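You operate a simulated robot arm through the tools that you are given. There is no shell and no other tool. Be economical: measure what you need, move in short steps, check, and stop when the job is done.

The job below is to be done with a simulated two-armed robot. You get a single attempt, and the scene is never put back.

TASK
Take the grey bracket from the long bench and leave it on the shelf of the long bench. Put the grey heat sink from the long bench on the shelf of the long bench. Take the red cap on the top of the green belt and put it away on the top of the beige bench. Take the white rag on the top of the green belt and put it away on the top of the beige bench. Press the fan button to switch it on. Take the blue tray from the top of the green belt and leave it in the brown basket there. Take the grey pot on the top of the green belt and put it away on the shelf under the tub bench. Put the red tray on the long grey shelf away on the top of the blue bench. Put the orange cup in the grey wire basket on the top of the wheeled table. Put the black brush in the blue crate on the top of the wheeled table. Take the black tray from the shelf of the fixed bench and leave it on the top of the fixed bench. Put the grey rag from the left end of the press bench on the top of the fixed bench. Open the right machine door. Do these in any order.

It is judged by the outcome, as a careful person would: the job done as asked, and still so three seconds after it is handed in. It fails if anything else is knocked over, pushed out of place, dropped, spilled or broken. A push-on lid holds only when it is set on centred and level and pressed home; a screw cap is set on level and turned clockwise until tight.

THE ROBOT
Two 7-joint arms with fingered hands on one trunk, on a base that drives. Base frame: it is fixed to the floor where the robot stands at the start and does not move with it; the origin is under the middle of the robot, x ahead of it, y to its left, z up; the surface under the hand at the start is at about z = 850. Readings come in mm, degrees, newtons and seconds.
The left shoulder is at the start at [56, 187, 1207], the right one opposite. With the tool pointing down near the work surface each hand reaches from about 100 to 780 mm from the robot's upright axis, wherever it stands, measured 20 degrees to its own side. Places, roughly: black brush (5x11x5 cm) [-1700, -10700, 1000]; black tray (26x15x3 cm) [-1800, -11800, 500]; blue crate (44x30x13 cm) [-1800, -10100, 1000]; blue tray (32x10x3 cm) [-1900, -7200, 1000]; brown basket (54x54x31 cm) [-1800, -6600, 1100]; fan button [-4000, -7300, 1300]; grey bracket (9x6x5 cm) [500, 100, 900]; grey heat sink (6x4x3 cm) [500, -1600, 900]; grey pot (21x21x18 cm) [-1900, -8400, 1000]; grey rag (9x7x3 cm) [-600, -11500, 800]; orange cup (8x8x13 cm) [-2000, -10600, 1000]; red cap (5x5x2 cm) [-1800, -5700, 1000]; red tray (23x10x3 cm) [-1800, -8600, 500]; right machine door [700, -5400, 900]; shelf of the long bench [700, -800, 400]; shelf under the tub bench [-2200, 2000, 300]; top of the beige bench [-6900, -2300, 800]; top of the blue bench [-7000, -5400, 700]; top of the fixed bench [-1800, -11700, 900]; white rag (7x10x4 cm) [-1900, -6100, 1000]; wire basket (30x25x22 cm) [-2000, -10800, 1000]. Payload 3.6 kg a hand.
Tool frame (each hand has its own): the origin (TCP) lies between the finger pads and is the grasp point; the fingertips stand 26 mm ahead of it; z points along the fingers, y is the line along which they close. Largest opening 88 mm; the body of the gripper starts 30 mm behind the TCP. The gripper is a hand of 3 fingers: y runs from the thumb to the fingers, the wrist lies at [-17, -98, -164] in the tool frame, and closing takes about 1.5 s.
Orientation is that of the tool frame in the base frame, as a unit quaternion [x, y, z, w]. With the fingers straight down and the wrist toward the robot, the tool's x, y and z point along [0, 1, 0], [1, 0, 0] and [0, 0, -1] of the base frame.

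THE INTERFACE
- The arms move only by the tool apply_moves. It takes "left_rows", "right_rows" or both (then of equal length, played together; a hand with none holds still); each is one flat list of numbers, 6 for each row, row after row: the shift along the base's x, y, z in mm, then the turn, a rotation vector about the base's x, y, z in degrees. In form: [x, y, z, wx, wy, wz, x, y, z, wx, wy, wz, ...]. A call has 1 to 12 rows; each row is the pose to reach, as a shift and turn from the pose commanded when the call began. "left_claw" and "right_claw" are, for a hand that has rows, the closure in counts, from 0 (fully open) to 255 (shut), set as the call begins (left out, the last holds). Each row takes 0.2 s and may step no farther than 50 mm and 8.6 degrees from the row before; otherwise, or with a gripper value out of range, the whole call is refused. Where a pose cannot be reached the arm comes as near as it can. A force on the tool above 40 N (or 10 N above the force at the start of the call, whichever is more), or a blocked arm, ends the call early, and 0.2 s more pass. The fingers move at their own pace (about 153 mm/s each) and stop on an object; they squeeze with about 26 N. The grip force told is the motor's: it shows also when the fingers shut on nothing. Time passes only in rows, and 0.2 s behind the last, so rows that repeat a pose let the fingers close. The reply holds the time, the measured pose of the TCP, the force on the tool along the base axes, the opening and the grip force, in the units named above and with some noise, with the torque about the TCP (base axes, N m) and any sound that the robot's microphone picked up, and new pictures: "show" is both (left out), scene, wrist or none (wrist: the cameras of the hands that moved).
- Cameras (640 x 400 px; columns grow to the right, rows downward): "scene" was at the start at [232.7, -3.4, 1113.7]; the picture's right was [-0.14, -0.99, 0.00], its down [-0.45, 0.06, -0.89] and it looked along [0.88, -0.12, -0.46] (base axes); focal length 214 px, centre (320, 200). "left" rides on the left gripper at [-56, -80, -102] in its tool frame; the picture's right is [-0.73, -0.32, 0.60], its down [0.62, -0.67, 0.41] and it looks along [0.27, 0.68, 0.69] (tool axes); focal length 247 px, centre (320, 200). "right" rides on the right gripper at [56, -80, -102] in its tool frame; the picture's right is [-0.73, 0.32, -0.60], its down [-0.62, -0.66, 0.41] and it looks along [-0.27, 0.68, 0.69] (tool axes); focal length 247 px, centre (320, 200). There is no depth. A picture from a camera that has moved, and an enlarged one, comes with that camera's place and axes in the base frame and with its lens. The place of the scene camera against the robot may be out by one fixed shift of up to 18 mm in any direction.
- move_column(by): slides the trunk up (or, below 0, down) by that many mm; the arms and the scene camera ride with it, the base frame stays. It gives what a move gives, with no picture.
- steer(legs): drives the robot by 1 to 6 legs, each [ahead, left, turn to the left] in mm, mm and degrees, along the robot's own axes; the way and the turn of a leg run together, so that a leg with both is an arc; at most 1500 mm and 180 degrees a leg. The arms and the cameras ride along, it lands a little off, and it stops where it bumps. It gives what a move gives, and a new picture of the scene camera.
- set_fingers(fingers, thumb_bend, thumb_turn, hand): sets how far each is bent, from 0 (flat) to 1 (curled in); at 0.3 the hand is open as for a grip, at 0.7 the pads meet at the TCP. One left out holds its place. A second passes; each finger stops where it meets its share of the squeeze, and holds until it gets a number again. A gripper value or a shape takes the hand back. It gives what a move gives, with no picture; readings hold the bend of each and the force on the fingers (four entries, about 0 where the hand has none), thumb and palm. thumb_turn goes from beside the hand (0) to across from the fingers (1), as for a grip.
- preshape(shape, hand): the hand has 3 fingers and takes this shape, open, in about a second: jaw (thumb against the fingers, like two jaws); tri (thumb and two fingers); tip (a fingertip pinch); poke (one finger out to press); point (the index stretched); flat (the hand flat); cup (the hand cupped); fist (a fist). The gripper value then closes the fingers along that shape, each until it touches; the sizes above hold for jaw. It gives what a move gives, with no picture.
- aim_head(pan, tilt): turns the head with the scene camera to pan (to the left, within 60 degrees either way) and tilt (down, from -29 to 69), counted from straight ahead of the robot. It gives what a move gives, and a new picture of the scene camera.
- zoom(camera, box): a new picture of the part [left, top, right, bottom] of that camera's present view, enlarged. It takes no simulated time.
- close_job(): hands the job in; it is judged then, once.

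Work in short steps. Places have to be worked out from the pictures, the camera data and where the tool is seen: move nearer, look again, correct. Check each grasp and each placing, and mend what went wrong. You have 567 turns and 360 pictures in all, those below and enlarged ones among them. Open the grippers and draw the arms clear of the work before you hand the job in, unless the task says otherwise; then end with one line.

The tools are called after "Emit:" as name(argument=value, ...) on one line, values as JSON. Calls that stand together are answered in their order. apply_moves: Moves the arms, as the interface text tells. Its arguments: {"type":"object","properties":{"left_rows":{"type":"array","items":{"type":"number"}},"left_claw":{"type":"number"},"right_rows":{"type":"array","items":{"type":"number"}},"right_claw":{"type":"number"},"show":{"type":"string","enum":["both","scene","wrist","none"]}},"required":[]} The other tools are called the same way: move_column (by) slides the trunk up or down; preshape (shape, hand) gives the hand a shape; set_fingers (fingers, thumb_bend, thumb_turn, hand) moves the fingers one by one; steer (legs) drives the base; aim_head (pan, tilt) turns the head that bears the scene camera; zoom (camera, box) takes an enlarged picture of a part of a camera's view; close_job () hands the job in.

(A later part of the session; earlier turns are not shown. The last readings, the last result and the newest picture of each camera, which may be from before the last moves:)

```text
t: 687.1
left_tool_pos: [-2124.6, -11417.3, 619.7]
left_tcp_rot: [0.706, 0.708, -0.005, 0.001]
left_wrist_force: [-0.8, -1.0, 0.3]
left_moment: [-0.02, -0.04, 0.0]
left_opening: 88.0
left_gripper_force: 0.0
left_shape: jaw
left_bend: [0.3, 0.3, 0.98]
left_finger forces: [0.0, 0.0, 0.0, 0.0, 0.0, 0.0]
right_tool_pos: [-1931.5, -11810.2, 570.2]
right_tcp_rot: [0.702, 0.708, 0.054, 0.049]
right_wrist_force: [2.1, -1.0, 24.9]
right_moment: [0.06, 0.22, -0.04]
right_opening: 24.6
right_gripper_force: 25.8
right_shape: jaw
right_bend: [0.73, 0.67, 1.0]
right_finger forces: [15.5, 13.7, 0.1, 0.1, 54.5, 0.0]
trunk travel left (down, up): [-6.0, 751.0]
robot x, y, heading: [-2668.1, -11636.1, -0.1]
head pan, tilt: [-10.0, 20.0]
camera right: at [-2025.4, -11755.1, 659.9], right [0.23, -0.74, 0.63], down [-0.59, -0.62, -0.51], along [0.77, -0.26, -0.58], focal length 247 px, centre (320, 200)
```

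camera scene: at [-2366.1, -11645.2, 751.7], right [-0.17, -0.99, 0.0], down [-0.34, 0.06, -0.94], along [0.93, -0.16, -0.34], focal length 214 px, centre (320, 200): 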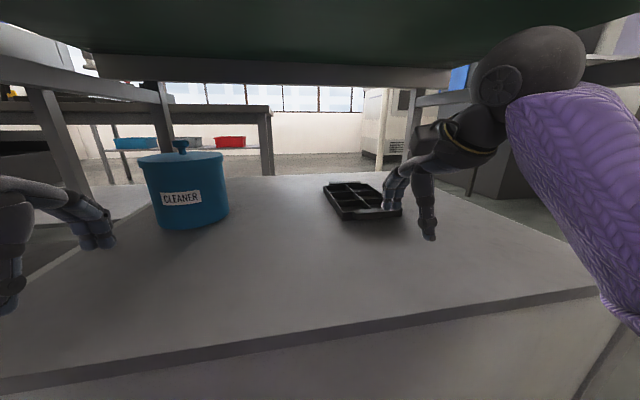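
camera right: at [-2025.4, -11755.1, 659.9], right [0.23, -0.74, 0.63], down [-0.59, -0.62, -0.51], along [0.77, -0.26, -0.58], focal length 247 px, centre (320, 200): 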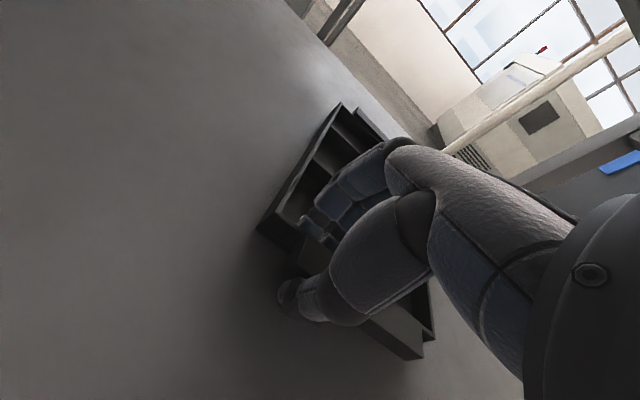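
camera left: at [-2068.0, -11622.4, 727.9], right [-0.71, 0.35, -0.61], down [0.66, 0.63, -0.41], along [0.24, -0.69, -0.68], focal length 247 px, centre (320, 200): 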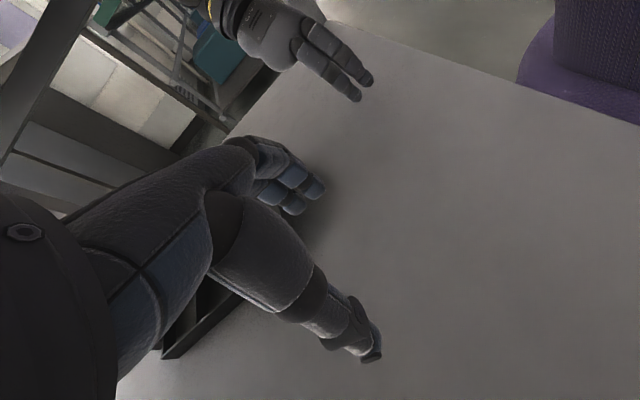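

Wall is gripped. I'll relieve the downward pressure slightly and drag the tray straight back 320 mm with the base.

Emit:
apply_moves(right_rows=[0, 0, 3, 0, 0, 0, 0, 0, 5, 0, 0, 0], show="none")

Emit:
steer(legs=[[-320, 0, 0]])

```text
t: 687.7
left_tool_pos: [-2125.3, -11418.0, 617.5]
left_tcp_rot: [0.706, 0.708, -0.006, -0.001]
left_wrist_force: [0.2, -1.0, -0.3]
left_moment: [0.01, -0.02, 0.02]
left_opening: 87.9
left_gripper_force: 0.0
left_shape: jaw
left_bend: [0.3, 0.3, 0.98]
left_finger forces: [0.1, 0.1, 0.1, 0.0, 0.0, 0.1]
right_tool_pos: [-1931.4, -11810.0, 569.6]
right_tcp_rot: [0.702, 0.709, 0.05, 0.046]
right_wrist_force: [4.6, 1.0, 8.7]
right_moment: [0.02, -0.43, 0.0]
right_opening: 24.8
right_gripper_force: 25.7
right_shape: jaw
right_bend: [0.73, 0.67, 1.0]
right_finger forces: [16.6, 15.3, 0.0, 0.0, 40.2, 0.0]
trunk travel left (down, up): [-6.0, 751.0]
robot x, y, heading: [-2667.0, -11636.0, 0.4]
head pan, tilt: [-10.0, 20.0]
```

```text
t: 689.9
left_tool_pos: [-2445.9, -11418.0, 619.4]
left_tcp_rot: [0.706, 0.708, -0.005, -0.002]
left_wrist_force: [-0.1, 1.7, 0.2]
left_moment: [-0.01, -0.01, 0.01]
left_opening: 87.8
left_gripper_force: 0.0
left_shape: jaw
left_bend: [0.3, 0.3, 0.98]
left_finger forces: [0.0, 0.0, 0.0, 0.0, 0.1, 0.0]
right_tool_pos: [-2251.9, -11811.5, 571.0]
right_tcp_rot: [0.704, 0.707, 0.051, 0.046]
right_wrist_force: [-1.8, -1.1, 1.0]
right_moment: [-0.01, -0.41, 0.04]
right_opening: 24.5
right_gripper_force: 26.8
right_shape: jaw
right_bend: [0.73, 0.66, 1.0]
right_finger forces: [12.2, 17.2, 0.0, 0.1, 28.2, 0.0]
trunk travel left (down, up): [-6.0, 751.0]
robot x, y, heading: [-2985.9, -11639.1, 0.3]
head pan, tilt: [-10.0, 20.0]
camera scene: at [-2686.4, -11645.9, 751.6], right [-0.17, -0.99, 0.0], down [-0.34, 0.06, -0.94], along [0.93, -0.16, -0.34], focal length 214 px, centre (320, 200)
```

scene: 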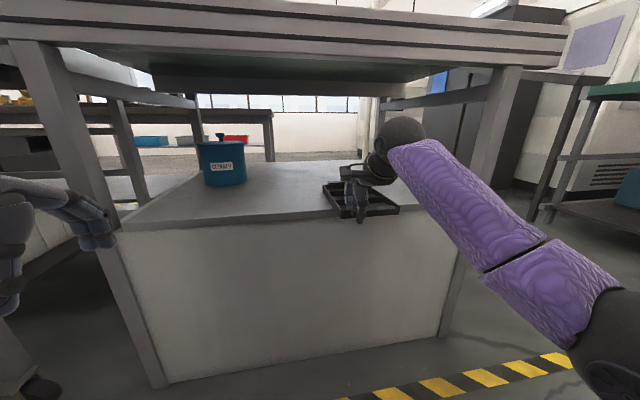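

The tray's near end is about flush with the box edge. Dragging another 90 mm for overhang.

Emit:
steer(legs=[[-88, 0, 0]])

Emit:
zoom(camera="scene", box=[280, 140, 480, 265])

```text
t: 691.0
left_tool_pos: [-2535.3, -11416.3, 618.0]
left_tcp_rot: [0.706, 0.708, -0.006, -0.001]
left_wrist_force: [0.6, 0.7, 0.3]
left_moment: [-0.01, -0.07, -0.01]
left_opening: 88.1
left_gripper_force: 0.1
left_shape: jaw
left_bend: [0.3, 0.3, 0.98]
left_finger forces: [0.0, 0.0, 0.1, 0.1, 0.0, 0.1]
right_tool_pos: [-2339.2, -11810.2, 570.8]
right_tcp_rot: [0.703, 0.708, 0.05, 0.047]
right_wrist_force: [1.5, 0.8, 0.8]
right_moment: [-0.07, -0.39, 0.03]
right_opening: 24.2
right_gripper_force: 25.9
right_shape: jaw
right_bend: [0.73, 0.66, 1.0]
right_finger forces: [12.3, 20.1, 0.0, 0.0, 26.9, 0.0]
trunk travel left (down, up): [-6.0, 751.0]
robot x, y, heading: [-3076.8, -11641.9, -0.1]
head pan, tilt: [-10.0, 20.0]
camera scene: at [-2774.8, -11646.0, 751.6], right [-0.17, -0.99, 0.0], down [-0.34, 0.06, -0.94], along [0.93, -0.16, -0.34], focal length 214 px, centre (320, 200)
```

scene: 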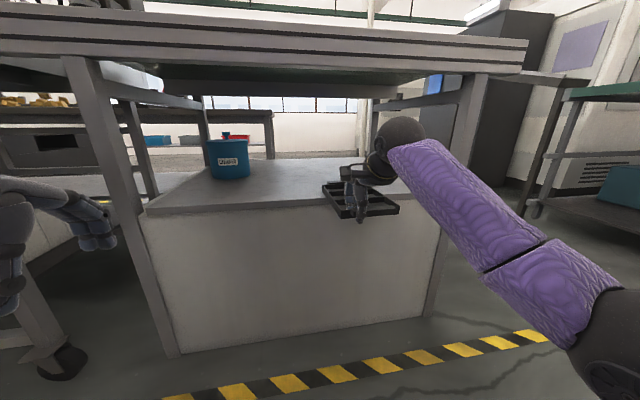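

```text
3.20 times, centred on (380, 202) of scene
camera zoom: at [-2774.8, -11646.0, 751.6], right [-0.17, -0.99, 0.0], down [-0.34, 0.06, -0.94], along [0.93, -0.16, -0.34], focal length 686 px, centre (128, 192)
```

zoom: 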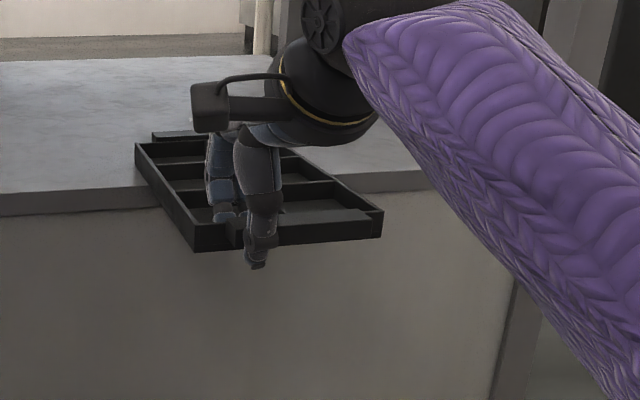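

The tray overhangs ~120 mm, near tipping. I'll push it back 40 mm, release, lift out, and back away to re-grip it flat with the thumb underneath.

Emit:
steer(legs=[[40, 0, 0]])

Emit:
apply_moves(right_rows=[0, 0, -2, 0, 0, 0, 0, 0, -2, 0, 0, 0, 0, 0, -2, 0, 0, 0, 0, 0, -2, 0, 0, 0, 0, 0, 35, 0, 0, 0, 0, 0, 75, 0, 0, 0], right_claw=0, show="wrist")

```text
t: 691.8
left_tool_pos: [-2494.0, -11418.1, 618.3]
left_tcp_rot: [0.707, 0.708, -0.005, -0.001]
left_wrist_force: [0.6, 0.1, -0.6]
left_moment: [-0.05, -0.01, 0.01]
left_opening: 87.8
left_gripper_force: 0.1
left_shape: jaw
left_bend: [0.3, 0.3, 0.98]
left_finger forces: [0.1, 0.1, 0.0, 0.0, 0.0, 0.1]
right_tool_pos: [-2298.8, -11810.5, 570.0]
right_tcp_rot: [0.703, 0.708, 0.051, 0.047]
right_wrist_force: [-1.4, -0.9, 0.8]
right_moment: [-0.05, -0.34, -0.05]
right_opening: 24.5
right_gripper_force: 25.8
right_shape: jaw
right_bend: [0.73, 0.66, 1.0]
right_finger forces: [15.9, 17.0, 0.1, 0.0, 26.2, 0.1]
trunk travel left (down, up): [-6.0, 751.0]
robot x, y, heading: [-3036.4, -11639.3, 0.1]
head pan, tilt: [-10.0, 20.0]
camera scene: at [-2734.6, -11645.9, 751.7], right [-0.17, -0.99, 0.0], down [-0.34, 0.06, -0.94], along [0.93, -0.16, -0.34], focal length 214 px, centre (320, 200)
```

scene: 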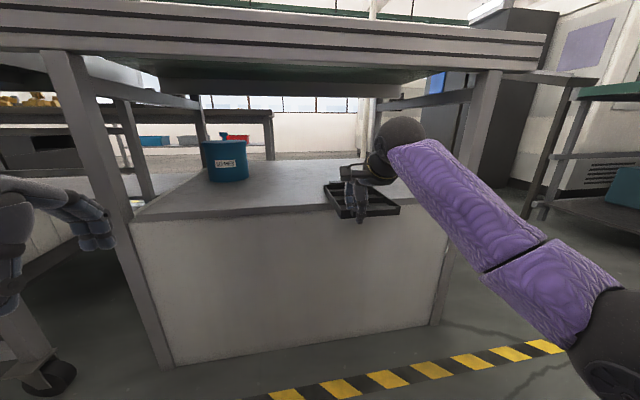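

```text
t: 693.2
left_tool_pos: [-2493.5, -11417.0, 617.3]
left_tcp_rot: [0.706, 0.708, -0.005, -0.001]
left_wrist_force: [-0.2, 0.1, 0.1]
left_moment: [0.0, 0.02, -0.01]
left_opening: 88.0
left_gripper_force: 0.2
left_shape: jaw
left_bend: [0.3, 0.3, 0.98]
left_finger forces: [0.1, 0.0, 0.0, 0.0, 0.0, 0.0]
right_tool_pos: [-2300.7, -11811.6, 644.4]
right_tcp_rot: [0.703, 0.708, 0.05, 0.046]
right_wrist_force: [0.2, -0.3, -0.1]
right_moment: [0.01, -0.02, 0.0]
right_opening: 87.6
right_gripper_force: 0.0
right_shape: jaw
right_bend: [0.3, 0.3, 0.98]
right_finger forces: [0.1, 0.1, 0.0, 0.1, 0.0, 0.1]
trunk travel left (down, up): [-6.0, 751.0]
robot x, y, heading: [-3035.6, -11639.6, 0.2]
head pan, tilt: [-10.0, 20.0]
camera right: at [-2392.8, -11755.8, 736.3], right [0.24, -0.74, 0.63], down [-0.6, -0.62, -0.5], along [0.76, -0.26, -0.59], focal length 247 px, centre (320, 200)
```

right: 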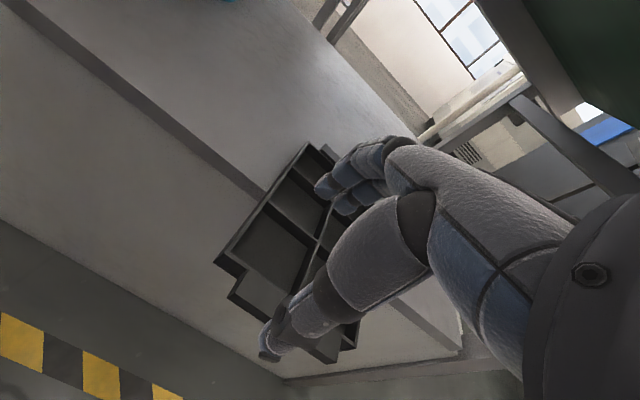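

The tray rests stably with its near end overhanging. Backing off 150 mm and pitching the right hand to point forward.

Emit:
steer(legs=[[-150, 0, 0]])

Emit:
apply_moves(right_rows=[0, -4, 0, 0, -8.2, 0, 0, -8, 0, 0, -16.4, 0, 0, -12, 0, 0, -24.6, 0, 0, -16, 0, 0, -32.8, 0, 0, -20, 0, 0, -41, 0, 0, -24, 0, 0, -49.2, 0, 0, -28, 0, 0, -57.4, 0, 0, -32, -20, 0, -65.6, 0, 0, -36, -40, 0, -73.8, 0, 0, -38, -60, 0, -82, 0, 0, -38, -85, 0, -82, 0, 0, -38, -85, 0, -82, 0], show="both")

```text
t: 694.6
left_tool_pos: [-2644.6, -11417.2, 618.3]
left_tcp_rot: [0.705, 0.709, -0.005, -0.002]
left_wrist_force: [0.0, -0.5, -0.6]
left_moment: [-0.01, -0.06, 0.02]
left_opening: 87.9
left_gripper_force: 0.0
left_shape: jaw
left_bend: [0.3, 0.3, 0.98]
left_finger forces: [0.0, 0.1, 0.0, 0.0, 0.0, 0.0]
right_tool_pos: [-2450.7, -11810.2, 644.5]
right_tcp_rot: [0.703, 0.708, 0.05, 0.047]
right_wrist_force: [0.5, 0.5, -0.1]
right_moment: [-0.03, -0.03, -0.02]
right_opening: 87.6
right_gripper_force: 0.1
right_shape: jaw
right_bend: [0.3, 0.3, 0.98]
right_finger forces: [0.1, 0.0, 0.0, 0.0, 0.1, 0.0]
trunk travel left (down, up): [-6.0, 751.0]
robot x, y, heading: [-3183.8, -11639.7, 0.1]
head pan, tilt: [-10.0, 20.0]
camera scene: at [-2885.7, -11646.0, 751.6], right [-0.17, -0.99, 0.0], down [-0.34, 0.06, -0.94], along [0.93, -0.16, -0.34], focal length 214 px, centre (320, 200)
```

scene: 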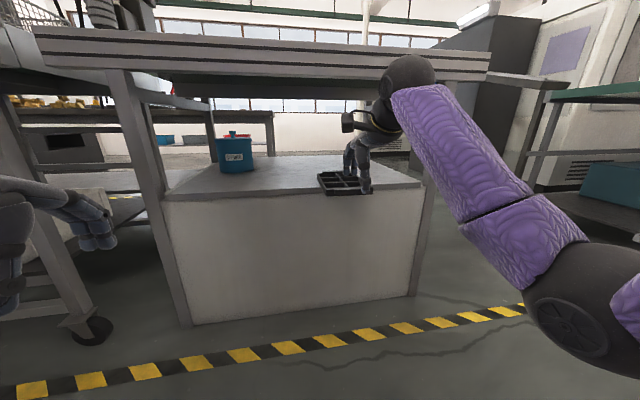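

```text
t: 697.2
left_tool_pos: [-2645.4, -11417.9, 617.8]
left_tcp_rot: [0.706, 0.708, -0.005, -0.001]
left_wrist_force: [-0.4, -0.2, -0.4]
left_moment: [-0.04, 0.01, 0.0]
left_opening: 87.9
left_gripper_force: 0.1
left_shape: jaw
left_bend: [0.3, 0.3, 0.98]
left_finger forces: [0.0, 0.0, 0.0, 0.1, 0.0, 0.1]
right_tool_pos: [-2452.3, -11848.8, 560.9]
right_tcp_rot: [0.496, 0.505, 0.5, 0.499]
right_wrist_force: [0.8, -0.1, 0.1]
right_moment: [0.01, 0.02, 0.0]
right_opening: 87.7
right_gripper_force: 0.1
right_shape: jaw
right_bend: [0.3, 0.3, 0.98]
right_finger forces: [0.1, 0.0, 0.0, 0.0, 0.0, 0.1]
trunk travel left (down, up): [-6.0, 751.0]
robot x, y, heading: [-3186.1, -11639.9, 0.3]
head pan, tilt: [-10.0, 20.0]
camera scene: at [-2885.7, -11646.0, 751.6], right [-0.17, -0.99, 0.0], down [-0.34, 0.06, -0.94], along [0.93, -0.16, -0.34], focal length 214 px, centre (320, 200)
camera right: at [-2553.3, -11793.4, 480.5], right [-0.59, -0.74, 0.32], down [0.41, -0.63, -0.66], along [0.69, -0.26, 0.68], focal length 247 px, centre (320, 200)
```

scene: 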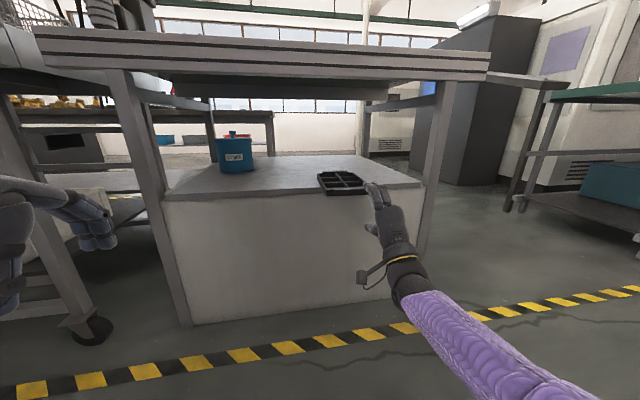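
right: 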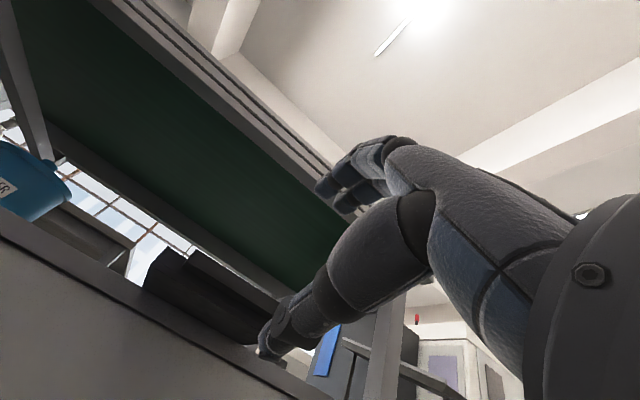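

From below I can see the overhanging tray: its near wall spans z≈525–553. I'll lower the hand 20 mm and drive in so the thumb goes under and the fingers over the wall.

Emit:
apply_moves(right_rows=[0, 0, -10, 0, 0, 0, 0, 0, -20, 0, 0, 0, 0, 0, -20, 0, 0, 0], show="none")

Emit:
steer(legs=[[120, 0, 0]])

Emit:
apply_moves(right_rows=[0, 0, 0, 0, 0, 0], show="wrist")

Emit:
zoom(camera="scene", box=[290, 130, 450, 250])

```text
t: 698.0
left_tool_pos: [-2644.7, -11416.8, 618.8]
left_tcp_rot: [0.706, 0.708, -0.005, -0.002]
left_wrist_force: [1.0, 0.0, 0.4]
left_moment: [0.01, 0.02, 0.02]
left_opening: 87.9
left_gripper_force: 0.0
left_shape: jaw
left_bend: [0.3, 0.3, 0.98]
left_finger forces: [0.0, 0.0, 0.0, 0.1, 0.0, 0.1]
right_tool_pos: [-2451.6, -11848.7, 540.0]
right_tcp_rot: [0.497, 0.504, 0.5, 0.499]
right_wrist_force: [-1.0, 0.2, -0.3]
right_moment: [0.01, 0.01, 0.01]
right_opening: 87.9
right_gripper_force: 0.1
right_shape: jaw
right_bend: [0.3, 0.3, 0.98]
right_finger forces: [0.0, 0.0, 0.0, 0.0, 0.0, 0.0]
trunk travel left (down, up): [-6.0, 751.0]
robot x, y, heading: [-3187.4, -11637.6, 0.0]
head pan, tilt: [-10.0, 20.0]
```

```text
t: 699.2
left_tool_pos: [-2525.6, -11418.4, 618.7]
left_tcp_rot: [0.706, 0.708, -0.005, -0.001]
left_wrist_force: [-0.6, -0.6, -0.5]
left_moment: [0.02, 0.02, -0.01]
left_opening: 87.7
left_gripper_force: 0.0
left_shape: jaw
left_bend: [0.3, 0.3, 0.98]
left_finger forces: [0.1, 0.0, 0.0, 0.0, 0.1, 0.0]
right_tool_pos: [-2331.7, -11848.4, 541.2]
right_tcp_rot: [0.498, 0.503, 0.499, 0.5]
right_wrist_force: [-0.2, -0.6, -1.2]
right_moment: [-0.02, 0.0, -0.01]
right_opening: 87.9
right_gripper_force: 0.0
right_shape: jaw
right_bend: [0.3, 0.3, 0.98]
right_finger forces: [0.0, 0.0, 0.0, 0.0, 0.0, 0.0]
trunk travel left (down, up): [-6.0, 751.0]
robot x, y, heading: [-3066.2, -11640.5, 0.1]
head pan, tilt: [-10.0, 20.0]
camera scene: at [-2766.2, -11645.9, 751.6], right [-0.17, -0.99, 0.0], down [-0.34, 0.06, -0.94], along [0.93, -0.16, -0.34], focal length 214 px, centre (320, 200)
```

scene: 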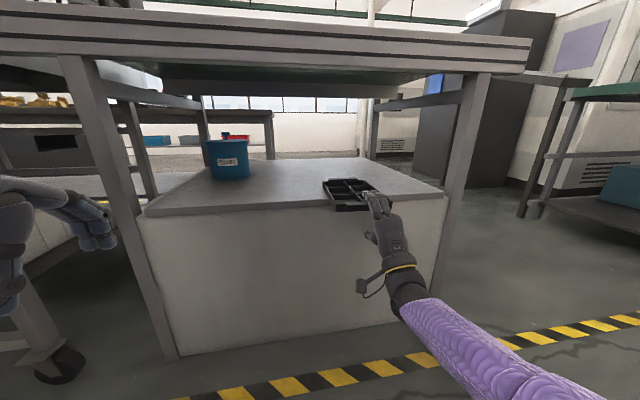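

```text
t: 699.6
left_tool_pos: [-2525.9, -11417.1, 618.8]
left_tcp_rot: [0.706, 0.708, -0.006, -0.002]
left_wrist_force: [0.1, -0.5, 0.4]
left_moment: [0.03, -0.02, 0.01]
left_opening: 88.0
left_gripper_force: 0.1
left_shape: jaw
left_bend: [0.3, 0.3, 0.98]
left_finger forces: [0.1, 0.0, 0.0, 0.0, 0.1, 0.0]
right_tool_pos: [-2332.1, -11849.5, 539.7]
right_tcp_rot: [0.498, 0.503, 0.499, 0.5]
right_wrist_force: [0.2, 0.5, -0.1]
right_moment: [0.02, -0.02, 0.01]
right_opening: 87.9
right_gripper_force: 0.0
right_shape: jaw
right_bend: [0.3, 0.3, 0.98]
right_finger forces: [0.0, 0.1, 0.1, 0.0, 0.1, 0.1]
trunk travel left (down, up): [-6.0, 751.0]
robot x, y, heading: [-3068.0, -11639.9, 0.1]
head pan, tilt: [-10.0, 20.0]
camera right: at [-2434.1, -11793.9, 460.2], right [-0.59, -0.74, 0.33], down [0.41, -0.63, -0.66], along [0.69, -0.26, 0.68], focal length 247 px, centre (320, 200)
```

right: 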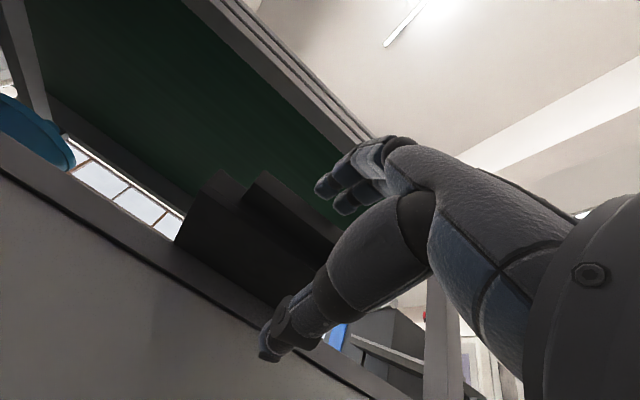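

```text
3.33 times, centred on (370, 190) of scene
camera zoom: at [-2766.2, -11645.9, 751.6], right [-0.17, -0.99, 0.0], down [-0.34, 0.06, -0.94], along [0.93, -0.16, -0.34], focal length 715 px, centre (153, 233)
```

zoom: 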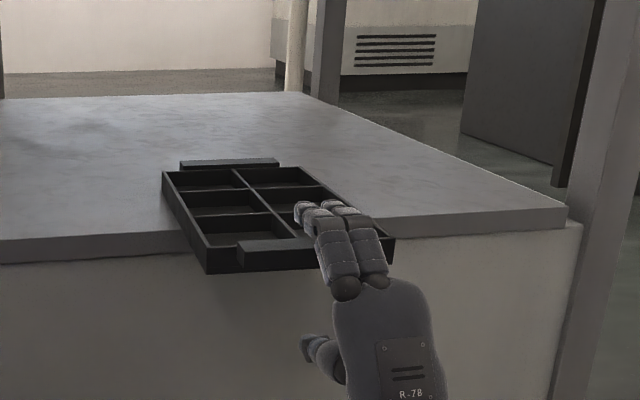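

Very clear now: thumb is below the overhang, fingers above. Box top is ≈545, so I'll raise 18 mm, shift 15 mm left, and push in 52 mm.

Emit:
apply_moves(right_rows=[0, 8, 10, 0, 0, 0, 0, 15, 18, 0, 0, 0, 20, 15, 18, 0, 0, 0, 38, 15, 18, 0, 0, 0, 52, 15, 18, 0, 0, 0, 52, 15, 18, 0, 0, 0], show="none")

Emit:
zoom(camera="scene", box=[290, 130, 450, 250])

```text
t: 701.0
left_tool_pos: [-2525.5, -11416.7, 617.6]
left_tcp_rot: [0.706, 0.708, -0.005, -0.001]
left_wrist_force: [0.0, 0.5, -0.4]
left_moment: [0.01, 0.0, -0.02]
left_opening: 87.9
left_gripper_force: 0.1
left_shape: jaw
left_bend: [0.3, 0.3, 0.98]
left_finger forces: [0.0, 0.0, 0.1, 0.1, 0.0, 0.0]
right_tool_pos: [-2279.5, -11834.2, 557.6]
right_tcp_rot: [0.498, 0.503, 0.499, 0.5]
right_wrist_force: [0.2, 0.2, -0.2]
right_moment: [0.01, 0.01, 0.01]
right_opening: 87.6
right_gripper_force: 0.0
right_shape: jaw
right_bend: [0.3, 0.3, 0.98]
right_finger forces: [0.0, 0.1, 0.0, 0.0, 0.0, 0.0]
trunk travel left (down, up): [-6.0, 751.0]
robot x, y, heading: [-3061.8, -11638.7, 0.0]
head pan, tilt: [-10.0, 20.0]
```

```text
3.33 times, centred on (370, 190) of scene
camera zoom: at [-2766.2, -11645.9, 751.6], right [-0.17, -0.99, 0.0], down [-0.34, 0.06, -0.94], along [0.93, -0.16, -0.34], focal length 715 px, centre (153, 233)
```

zoom: 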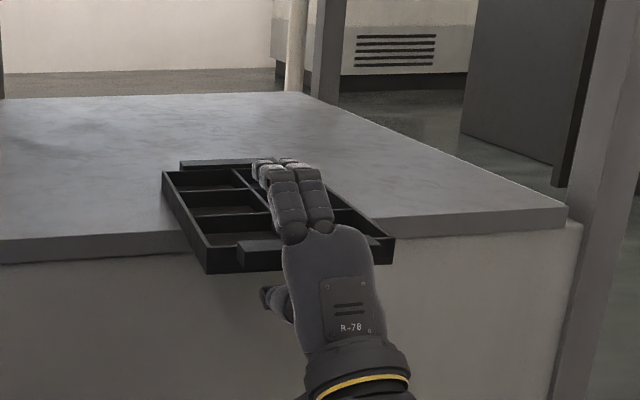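

Positioned well: fingers above, thumb below. Closing.

Emit:
apply_moves(right_rows=[0, 0, 0, 0, 0, 0, 0, 0, 0, 0, 0, 0, 0, 0, 0, 0, 0, 0, 0, 0, 0, 0, 0, 0, 0, 0, 0, 0, 0, 0, 0, 0, 0, 0, 0, 0, 0, 0, 0, 0, 0, 0, 0, 0, 0, 0, 0, 0], right_claw=255, show="none")

Emit:
zoom(camera="scene", box=[290, 130, 450, 250])

```text
t: 702.9
left_tool_pos: [-2525.8, -11418.6, 618.6]
left_tcp_rot: [0.706, 0.708, -0.005, -0.001]
left_wrist_force: [-0.1, 0.0, 0.1]
left_moment: [0.02, -0.02, -0.01]
left_opening: 87.9
left_gripper_force: 0.0
left_shape: jaw
left_bend: [0.3, 0.3, 0.98]
left_finger forces: [0.0, 0.0, 0.0, 0.0, 0.0, 0.0]
right_tool_pos: [-2280.0, -11833.5, 558.3]
right_tcp_rot: [0.498, 0.504, 0.498, 0.5]
right_wrist_force: [-0.5, 0.9, -1.2]
right_moment: [-0.02, 0.06, 0.01]
right_opening: 6.0
right_gripper_force: 26.5
right_shape: jaw
right_bend: [0.7, 0.76, 1.0]
right_finger forces: [12.1, 10.8, 0.1, 0.0, 22.9, 0.1]
trunk travel left (down, up): [-6.0, 751.0]
robot x, y, heading: [-3067.1, -11637.9, -0.1]
head pan, tilt: [-10.0, 20.0]
```

```text
3.33 times, centred on (370, 190) of scene
camera zoom: at [-2766.1, -11646.0, 751.6], right [-0.17, -0.99, 0.0], down [-0.34, 0.06, -0.94], along [0.93, -0.16, -0.34], focal length 715 px, centre (153, 233)
```

zoom: 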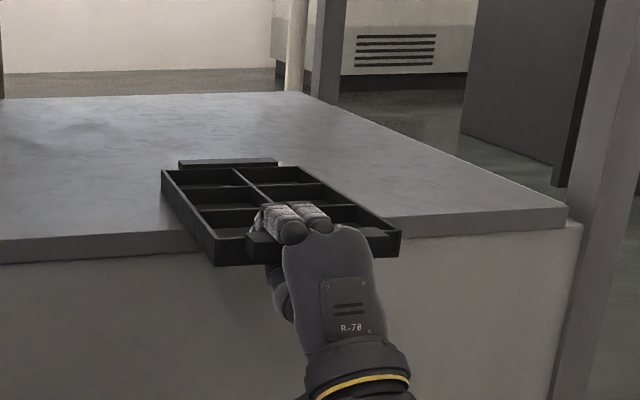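

It clamps the tray floor itself, thumb below. Lifting 25 mm to check it stays level.

Emit:
apply_moves(right_rows=[0, 0, 8, 0, 0, 0, 0, 0, 16, 0, 0, 0, 0, 0, 28, 0, 0, 0, 0, 0, 28, 0, 0, 0], show="none")

Emit:
zoom(camera="scene", box=[290, 110, 450, 230])

```text
t: 703.9
left_tool_pos: [-2525.3, -11417.0, 618.0]
left_tcp_rot: [0.706, 0.708, -0.005, -0.001]
left_wrist_force: [-0.1, -0.2, 0.0]
left_moment: [0.0, -0.01, 0.0]
left_opening: 87.7
left_gripper_force: 0.0
left_shape: jaw
left_bend: [0.3, 0.3, 0.98]
left_finger forces: [0.0, 0.0, 0.0, 0.0, 0.0, 0.1]
right_tool_pos: [-2279.0, -11834.1, 586.2]
right_tcp_rot: [0.498, 0.503, 0.498, 0.5]
right_wrist_force: [1.1, 0.4, -1.4]
right_moment: [0.05, 0.2, 0.0]
right_opening: 5.6
right_gripper_force: 26.1
right_shape: jaw
right_bend: [0.7, 0.76, 1.0]
right_finger forces: [13.7, 9.6, 0.0, 0.0, 23.9, 0.1]
trunk travel left (down, up): [-6.0, 751.0]
robot x, y, heading: [-3068.8, -11640.4, 0.4]
head pan, tilt: [-10.0, 20.0]
```

```text
3.33 times, centred on (370, 170) of scene
camera zoom: at [-2766.0, -11646.0, 751.5], right [-0.17, -0.99, 0.0], down [-0.34, 0.06, -0.94], along [0.93, -0.16, -0.34], focal length 715 px, centre (153, 300)
```

zoom: 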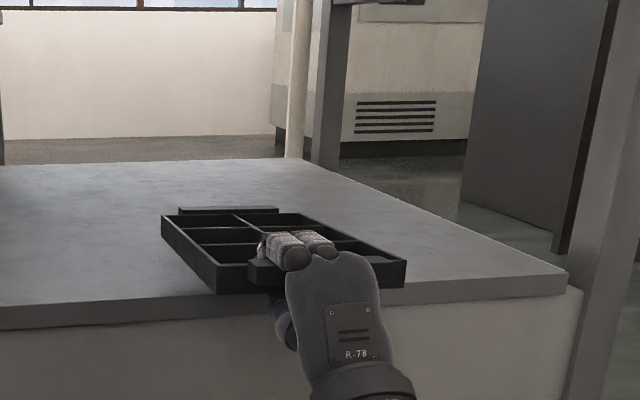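

The tray is held level. Backing out 330 mm and raising the trunk.

Emit:
steer(legs=[[-330, 0, 0]])

Emit:
move_column(by=400)

Emit:
move_column(by=80)

Emit:
aim_head(pan=-12, tilt=25)

```text
t: 706.0
left_tool_pos: [-2853.9, -11419.8, 617.6]
left_tcp_rot: [0.707, 0.707, -0.005, -0.001]
left_wrist_force: [-0.5, 0.7, 0.8]
left_moment: [0.0, 0.03, 0.01]
left_opening: 88.1
left_gripper_force: 0.1
left_shape: jaw
left_bend: [0.3, 0.3, 0.98]
left_finger forces: [0.0, 0.0, 0.0, 0.0, 0.0, 0.0]
right_tool_pos: [-2608.2, -11836.4, 584.6]
right_tcp_rot: [0.498, 0.504, 0.499, 0.5]
right_wrist_force: [-0.5, 0.1, -2.1]
right_moment: [0.05, 0.2, 0.01]
right_opening: 5.9
right_gripper_force: 25.7
right_shape: jaw
right_bend: [0.7, 0.76, 1.0]
right_finger forces: [13.8, 9.6, 0.0, 0.1, 23.8, 0.1]
trunk travel left (down, up): [-6.0, 751.0]
robot x, y, heading: [-3392.9, -11639.4, -0.1]
head pan, tilt: [-10.0, 20.0]
camera scene: at [-3094.7, -11647.1, 751.5], right [-0.17, -0.98, 0.0], down [-0.34, 0.06, -0.94], along [0.93, -0.16, -0.34], focal length 214 px, centre (320, 200)
```

scene: 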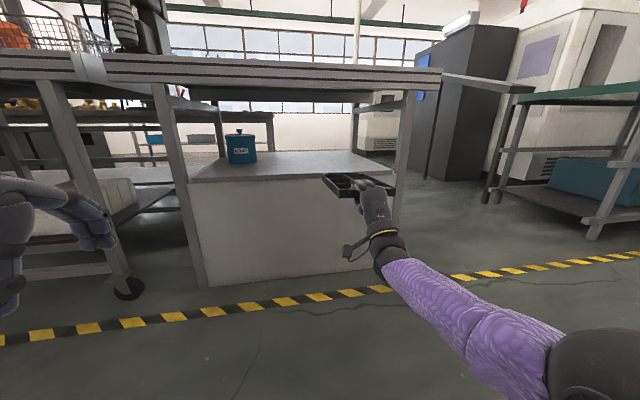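

```text
t: 709.9
left_tool_pos: [-2852.6, -11419.3, 1018.4]
left_tcp_rot: [0.707, 0.707, -0.004, -0.001]
left_wrist_force: [0.1, 0.5, 0.6]
left_moment: [-0.01, 0.02, 0.02]
left_opening: 88.1
left_gripper_force: 0.0
left_shape: jaw
left_bend: [0.3, 0.3, 0.98]
left_finger forces: [0.0, 0.0, 0.0, 0.0, 0.0, 0.1]
right_tool_pos: [-2670.9, -11836.5, 1193.3]
right_tcp_rot: [0.417, 0.421, 0.568, 0.571]
right_wrist_force: [0.9, -0.4, -1.4]
right_moment: [0.03, 0.21, -0.01]
right_opening: 6.0
right_gripper_force: 26.3
right_shape: jaw
right_bend: [0.7, 0.76, 1.0]
right_finger forces: [13.9, 9.8, 0.0, 0.0, 24.0, 0.1]
trunk travel left (down, up): [-406.0, 351.0]
robot x, y, heading: [-3397.3, -11639.2, 0.0]
head pan, tilt: [-10.0, 20.0]
```

```text
t: 711.0
left_tool_pos: [-2852.2, -11420.2, 1098.0]
left_tcp_rot: [0.708, 0.706, -0.006, -0.002]
left_wrist_force: [0.2, -0.3, -0.7]
left_moment: [-0.01, -0.01, 0.02]
left_opening: 87.7
left_gripper_force: 0.0
left_shape: jaw
left_bend: [0.3, 0.3, 0.98]
left_finger forces: [0.0, 0.0, 0.1, 0.1, 0.0, 0.0]
right_tool_pos: [-2672.8, -11837.2, 1277.7]
right_tcp_rot: [0.415, 0.42, 0.569, 0.572]
right_wrist_force: [-0.7, 0.4, -1.8]
right_moment: [0.05, 0.18, -0.01]
right_opening: 5.8
right_gripper_force: 25.9
right_shape: jaw
right_bend: [0.7, 0.76, 1.0]
right_finger forces: [14.0, 9.6, 0.0, 0.0, 23.9, 0.1]
trunk travel left (down, up): [-486.0, 271.0]
robot x, y, heading: [-3395.7, -11637.2, -0.0]
head pan, tilt: [-10.0, 20.0]
```

```text
t: 711.7
left_tool_pos: [-2853.2, -11420.3, 1098.1]
left_tcp_rot: [0.707, 0.707, -0.005, -0.001]
left_wrist_force: [0.2, 0.9, 0.3]
left_moment: [-0.04, -0.02, -0.01]
left_opening: 87.8
left_gripper_force: 0.0
left_shape: jaw
left_bend: [0.3, 0.3, 0.98]
left_finger forces: [0.1, 0.0, 0.0, 0.1, 0.0, 0.0]
right_tool_pos: [-2672.9, -11836.2, 1278.1]
right_tcp_rot: [0.415, 0.42, 0.569, 0.572]
right_wrist_force: [-0.5, -0.3, -2.3]
right_moment: [0.02, 0.18, 0.0]
right_opening: 5.9
right_gripper_force: 26.0
right_shape: jaw
right_bend: [0.7, 0.76, 1.0]
right_finger forces: [13.9, 9.8, 0.0, 0.1, 23.9, 0.0]
trunk travel left (down, up): [-486.0, 271.0]
robot x, y, heading: [-3396.4, -11638.6, -0.2]
head pan, tilt: [-12.0, 25.0]
camera scene: at [-3176.3, -11650.1, 1261.2], right [-0.21, -0.98, 0.0], down [-0.41, 0.09, -0.91], along [0.89, -0.19, -0.42], focal length 214 px, centre (320, 200)
```

scene: 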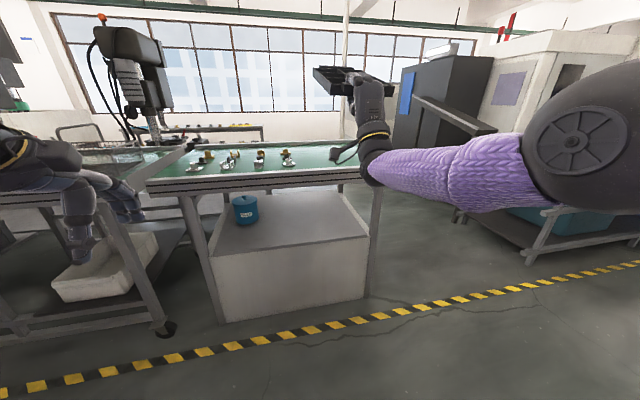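

The right arm drifted: hand pitched up ~18°. I'll level it and lower to about z=1100.

Emit:
apply_moves(right_rows=[15, 0, -30, 0, 4.5, 0, 30, 0, -60, 0, 9, 0, 45, 0, -100, 0, 13.5, 0, 60, 0, -140, 0, 17.7, 0, 60, 0, -175, 0, 17.7, 0, 60, 0, -175, 0, 17.7, 0], show="scene")

```text
t: 713.1
left_tool_pos: [-2853.6, -11419.6, 1099.6]
left_tcp_rot: [0.707, 0.707, -0.005, -0.001]
left_wrist_force: [-0.6, 0.7, 0.0]
left_moment: [-0.03, 0.0, -0.04]
left_opening: 87.9
left_gripper_force: 0.0
left_shape: jaw
left_bend: [0.3, 0.3, 0.98]
left_finger forces: [0.1, 0.1, 0.0, 0.0, 0.0, 0.0]
right_tool_pos: [-2666.3, -11843.1, 1164.4]
right_tcp_rot: [0.498, 0.503, 0.498, 0.501]
right_wrist_force: [-0.3, -0.2, -1.8]
right_moment: [0.05, 0.19, -0.01]
right_opening: 5.5
right_gripper_force: 26.3
right_shape: jaw
right_bend: [0.7, 0.74, 1.0]
right_finger forces: [12.2, 10.8, 0.0, 0.0, 23.5, 0.0]
right hand out of reach, approached as far as the arm can: row 1, 2, 3, 4, 5, 6
trunk travel left (down, up): [-486.0, 271.0]
robot x, y, heading: [-3395.5, -11638.8, -0.1]
head pan, tilt: [-12.0, 25.0]
camera scene: at [-3176.1, -11649.9, 1261.1], right [-0.21, -0.98, 0.0], down [-0.41, 0.09, -0.91], along [0.89, -0.19, -0.42], focal length 214 px, centre (320, 200)
```

scene: 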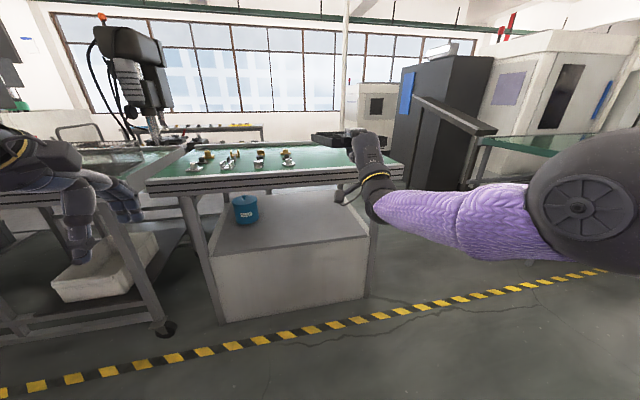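

Level again. Lowering the trunk 90 mm, then moving in over the bench's free right side.

Emit:
move_column(by=-90)

Emit:
steer(legs=[[470, -85, 0]])

```text
t: 714.3
left_tool_pos: [-2854.2, -11419.1, 1008.8]
left_tcp_rot: [0.707, 0.708, -0.005, -0.001]
left_wrist_force: [1.1, -0.5, 0.1]
left_moment: [0.0, 0.01, -0.01]
left_opening: 87.9
left_gripper_force: 0.0
left_shape: jaw
left_bend: [0.3, 0.3, 0.98]
left_finger forces: [0.0, 0.1, 0.0, 0.0, 0.0, 0.0]
right_tool_pos: [-2666.7, -11841.0, 1075.0]
right_tcp_rot: [0.497, 0.503, 0.498, 0.502]
right_wrist_force: [-0.5, -0.3, -2.1]
right_moment: [0.02, 0.19, 0.04]
right_opening: 5.4
right_gripper_force: 26.0
right_shape: jaw
right_bend: [0.7, 0.74, 1.0]
right_finger forces: [12.2, 10.7, 0.0, 0.0, 23.5, 0.0]
trunk travel left (down, up): [-396.0, 361.0]
robot x, y, heading: [-3395.0, -11640.8, -0.1]
head pan, tilt: [-12.0, 25.0]
```

```text
t: 717.2
left_tool_pos: [-2383.0, -11503.8, 1008.8]
left_tcp_rot: [0.708, 0.707, -0.005, -0.002]
left_wrist_force: [0.0, -0.2, 0.0]
left_moment: [-0.05, 0.0, -0.04]
left_opening: 87.9
left_gripper_force: 0.0
left_shape: jaw
left_bend: [0.3, 0.3, 0.98]
left_finger forces: [0.0, 0.1, 0.1, 0.0, 0.1, 0.0]
right_tool_pos: [-2196.1, -11926.3, 1073.8]
right_tcp_rot: [0.498, 0.502, 0.499, 0.5]
right_wrist_force: [0.5, 0.0, -1.4]
right_moment: [0.01, 0.16, -0.03]
right_opening: 5.1
right_gripper_force: 25.7
right_shape: jaw
right_bend: [0.7, 0.74, 1.0]
right_finger forces: [12.2, 10.8, 0.1, 0.0, 23.5, 0.0]
trunk travel left (down, up): [-396.0, 361.0]
robot x, y, heading: [-2927.2, -11721.8, 0.1]
head pan, tilt: [-12.0, 25.0]
camera scene: at [-2698.1, -11734.9, 1166.3], right [-0.21, -0.98, 0.0], down [-0.41, 0.09, -0.91], along [0.89, -0.19, -0.42], focal length 214 px, centre (320, 200)
```

scene: 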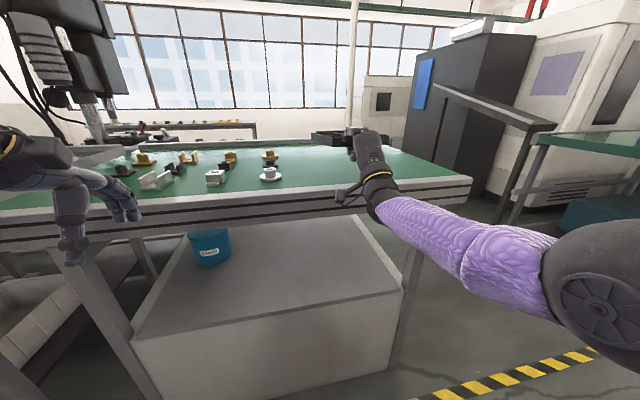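

The tray is over the bench top. I'll back off 38 mm so the thumb stays outside the edge, then lower with the trunk.

Emit:
steer(legs=[[-38, 0, 0]])

Emit:
move_column(by=-85)

Emit:
zoom(camera="scene", box=[230, 90, 490, 240])

```text
t: 718.0
left_tool_pos: [-2423.7, -11504.0, 1010.1]
left_tcp_rot: [0.707, 0.707, -0.004, -0.001]
left_wrist_force: [-0.1, 0.0, -0.4]
left_moment: [-0.01, 0.0, -0.01]
left_opening: 87.7
left_gripper_force: 0.0
left_shape: jaw
left_bend: [0.3, 0.3, 0.98]
left_finger forces: [0.0, 0.0, 0.0, 0.0, 0.1, 0.1]
right_tool_pos: [-2237.3, -11925.9, 1076.0]
right_tcp_rot: [0.497, 0.502, 0.498, 0.502]
right_wrist_force: [0.0, 0.8, -2.4]
right_moment: [0.03, 0.21, -0.01]
right_opening: 5.5
right_gripper_force: 26.0
right_shape: jaw
right_bend: [0.7, 0.74, 1.0]
right_finger forces: [12.2, 10.8, 0.0, 0.0, 23.4, 0.0]
trunk travel left (down, up): [-396.0, 361.0]
robot x, y, heading: [-2964.0, -11723.5, 0.1]
head pan, tilt: [-12.0, 25.0]
camera scene: at [-2739.7, -11734.8, 1167.1], right [-0.21, -0.98, 0.0], down [-0.41, 0.09, -0.91], along [0.89, -0.19, -0.42], focal length 214 px, centre (320, 200)
```

scene: 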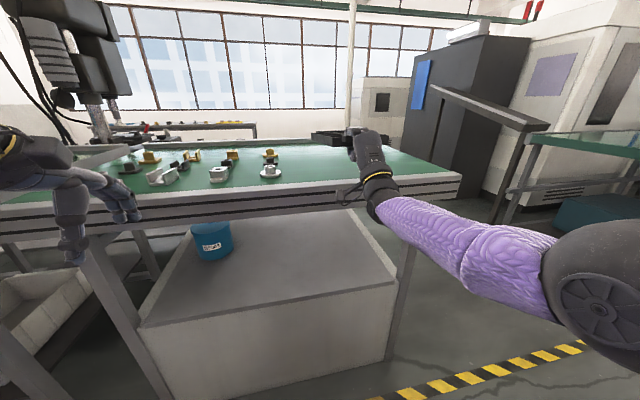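

```text
t: 719.2
left_tool_pos: [-2422.4, -11504.5, 923.5]
left_tcp_rot: [0.707, 0.707, -0.006, -0.001]
left_wrist_force: [0.3, 0.2, -0.5]
left_moment: [-0.03, 0.0, 0.01]
left_opening: 88.1
left_gripper_force: 0.1
left_shape: jaw
left_bend: [0.3, 0.3, 0.98]
left_finger forces: [0.0, 0.0, 0.1, 0.0, 0.0, 0.1]
right_tool_pos: [-2235.5, -11925.5, 991.2]
right_tcp_rot: [0.498, 0.502, 0.499, 0.501]
right_wrist_force: [0.3, -0.6, -2.0]
right_moment: [0.03, 0.18, 0.01]
right_opening: 5.3
right_gripper_force: 25.9
right_shape: jaw
right_bend: [0.7, 0.74, 1.0]
right_finger forces: [12.1, 10.8, 0.0, 0.0, 23.4, 0.0]
trunk travel left (down, up): [-311.0, 446.0]
robot x, y, heading: [-2959.2, -11723.8, -0.2]
head pan, tilt: [-12.0, 25.0]
```

```text
2.46 times, centred on (360, 165) of scene
camera zoom: at [-2726.4, -11734.8, 1075.5], right [-0.21, -0.98, 0.0], down [-0.41, 0.09, -0.91], along [0.89, -0.19, -0.42], focal length 528 px, centre (222, 286)
```

zoom: 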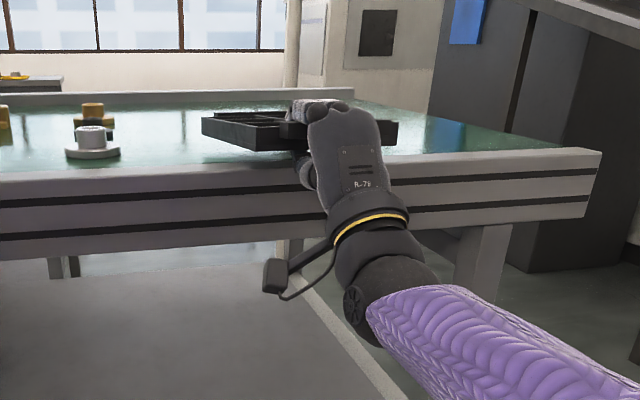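

Tray hovers a little above the top, the hand just outside the edge. Creeping down until contact.

Emit:
apply_moves(right_rows=[0, 0, -5, 0, 0, 0, 0, 0, -10, 0, 0, 0, 0, 0, -15, 0, 0, 0], show="none")

Emit:
apply_moves(right_rows=[0, 0, -4, 0, 0, 0, 0, 0, -8, 0, 0, 0], show="none")

```text
t: 720.0
left_tool_pos: [-2421.8, -11504.1, 923.7]
left_tcp_rot: [0.707, 0.707, -0.004, -0.001]
left_wrist_force: [-0.1, 0.2, -0.3]
left_moment: [0.01, 0.0, 0.02]
left_opening: 88.0
left_gripper_force: 0.1
left_shape: jaw
left_bend: [0.3, 0.3, 0.98]
left_finger forces: [0.1, 0.0, 0.0, 0.0, 0.1, 0.0]
right_tool_pos: [-2235.5, -11926.2, 974.8]
right_tcp_rot: [0.498, 0.502, 0.499, 0.501]
right_wrist_force: [-0.1, -0.3, -0.8]
right_moment: [-0.02, 0.08, -0.04]
right_opening: 5.5
right_gripper_force: 26.0
right_shape: jaw
right_bend: [0.7, 0.74, 1.0]
right_finger forces: [10.9, 11.6, 0.1, 0.1, 22.7, 0.0]
trunk travel left (down, up): [-311.0, 446.0]
robot x, y, heading: [-2966.3, -11721.6, -0.2]
head pan, tilt: [-12.0, 25.0]
```

```text
t: 720.6
left_tool_pos: [-2422.5, -11503.2, 923.9]
left_tcp_rot: [0.707, 0.707, -0.005, -0.001]
left_wrist_force: [0.1, 0.1, -0.4]
left_moment: [-0.03, 0.01, -0.02]
left_opening: 88.2
left_gripper_force: 0.0
left_shape: jaw
left_bend: [0.3, 0.3, 0.98]
left_finger forces: [0.1, 0.0, 0.0, 0.1, 0.1, 0.0]
right_tool_pos: [-2236.2, -11927.5, 966.8]
right_tcp_rot: [0.498, 0.502, 0.498, 0.501]
right_wrist_force: [-0.6, -0.8, -0.8]
right_moment: [0.02, -0.02, -0.04]
right_opening: 5.3
right_gripper_force: 26.1
right_shape: jaw
right_bend: [0.7, 0.74, 1.0]
right_finger forces: [11.6, 11.8, 0.0, 0.0, 22.3, 0.1]
trunk travel left (down, up): [-311.0, 446.0]
robot x, y, heading: [-2963.7, -11723.7, -0.2]
head pan, tilt: [-12.0, 25.0]
```

The far end is resting now (moment vanished). A few mm more, then open.

Emit:
apply_moves(right_rows=[0, 0, -3, 0, 0, 0, 0, 0, -6, 0, 0, 0, 0, 0, -6, 0, 0, 0], show="none")

Emit:
apply_moves(right_rows=[0, 0, 0, 0, 0, 0, 0, 0, 0, 0, 0, 0, 0, 0, 0, 0, 0, 0, 0, 0, 0, 0, 0, 0, 0, 0, 0, 0, 0, 0], right_claw=0, show="none")

Emit:
zoom(camera="scene", box=[230, 90, 490, 240])

```text
t: 721.5
left_tool_pos: [-2423.1, -11505.3, 922.6]
left_tcp_rot: [0.707, 0.708, -0.005, -0.001]
left_wrist_force: [-0.6, -0.1, -0.1]
left_moment: [-0.02, -0.01, -0.04]
left_opening: 87.8
left_gripper_force: 0.0
left_shape: jaw
left_bend: [0.3, 0.3, 0.98]
left_finger forces: [0.0, 0.1, 0.0, 0.0, 0.1, 0.0]
right_tool_pos: [-2235.3, -11926.2, 963.0]
right_tcp_rot: [0.496, 0.502, 0.5, 0.502]
right_wrist_force: [-0.2, -0.8, 6.3]
right_moment: [0.01, -0.17, -0.04]
right_opening: 5.4
right_gripper_force: 26.4
right_shape: jaw
right_bend: [0.7, 0.74, 1.0]
right_finger forces: [14.4, 13.7, 0.0, 0.1, 20.1, 0.1]
trunk travel left (down, up): [-311.0, 446.0]
robot x, y, heading: [-2967.7, -11724.3, 0.1]
head pan, tilt: [-12.0, 25.0]
```

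```text
t: 722.6
left_tool_pos: [-2423.2, -11504.1, 923.2]
left_tcp_rot: [0.707, 0.707, -0.005, -0.001]
left_wrist_force: [0.5, 0.7, 0.2]
left_moment: [0.03, -0.03, -0.02]
left_opening: 87.9
left_gripper_force: 0.2
left_shape: jaw
left_bend: [0.3, 0.3, 0.98]
left_finger forces: [0.0, 0.1, 0.0, 0.0, 0.0, 0.0]
right_tool_pos: [-2234.9, -11926.9, 961.5]
right_tcp_rot: [0.497, 0.503, 0.499, 0.5]
right_wrist_force: [-0.9, 0.1, -0.3]
right_moment: [0.0, -0.02, 0.0]
right_opening: 87.6
right_gripper_force: 0.1
right_shape: jaw
right_bend: [0.3, 0.3, 0.98]
right_finger forces: [0.0, 0.0, 0.0, 0.1, 0.1, 0.0]
trunk travel left (down, up): [-311.0, 446.0]
robot x, y, heading: [-2962.1, -11726.0, -0.3]
head pan, tilt: [-12.0, 25.0]
```

```text
2.46 times, centred on (360, 165) of scene
camera zoom: at [-2726.2, -11734.7, 1075.3], right [-0.21, -0.98, 0.0], down [-0.41, 0.09, -0.91], along [0.89, -0.19, -0.42], focal length 528 px, centre (222, 286)
```

zoom: 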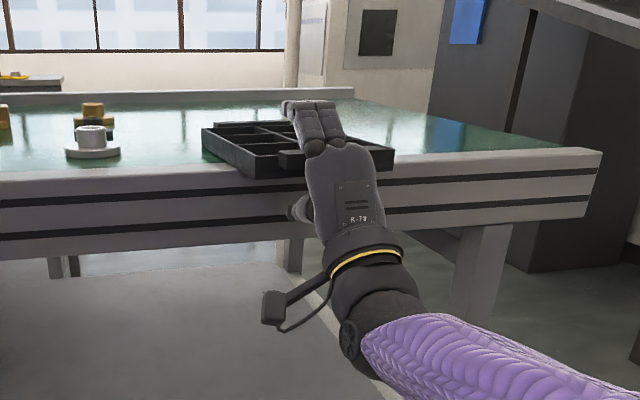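

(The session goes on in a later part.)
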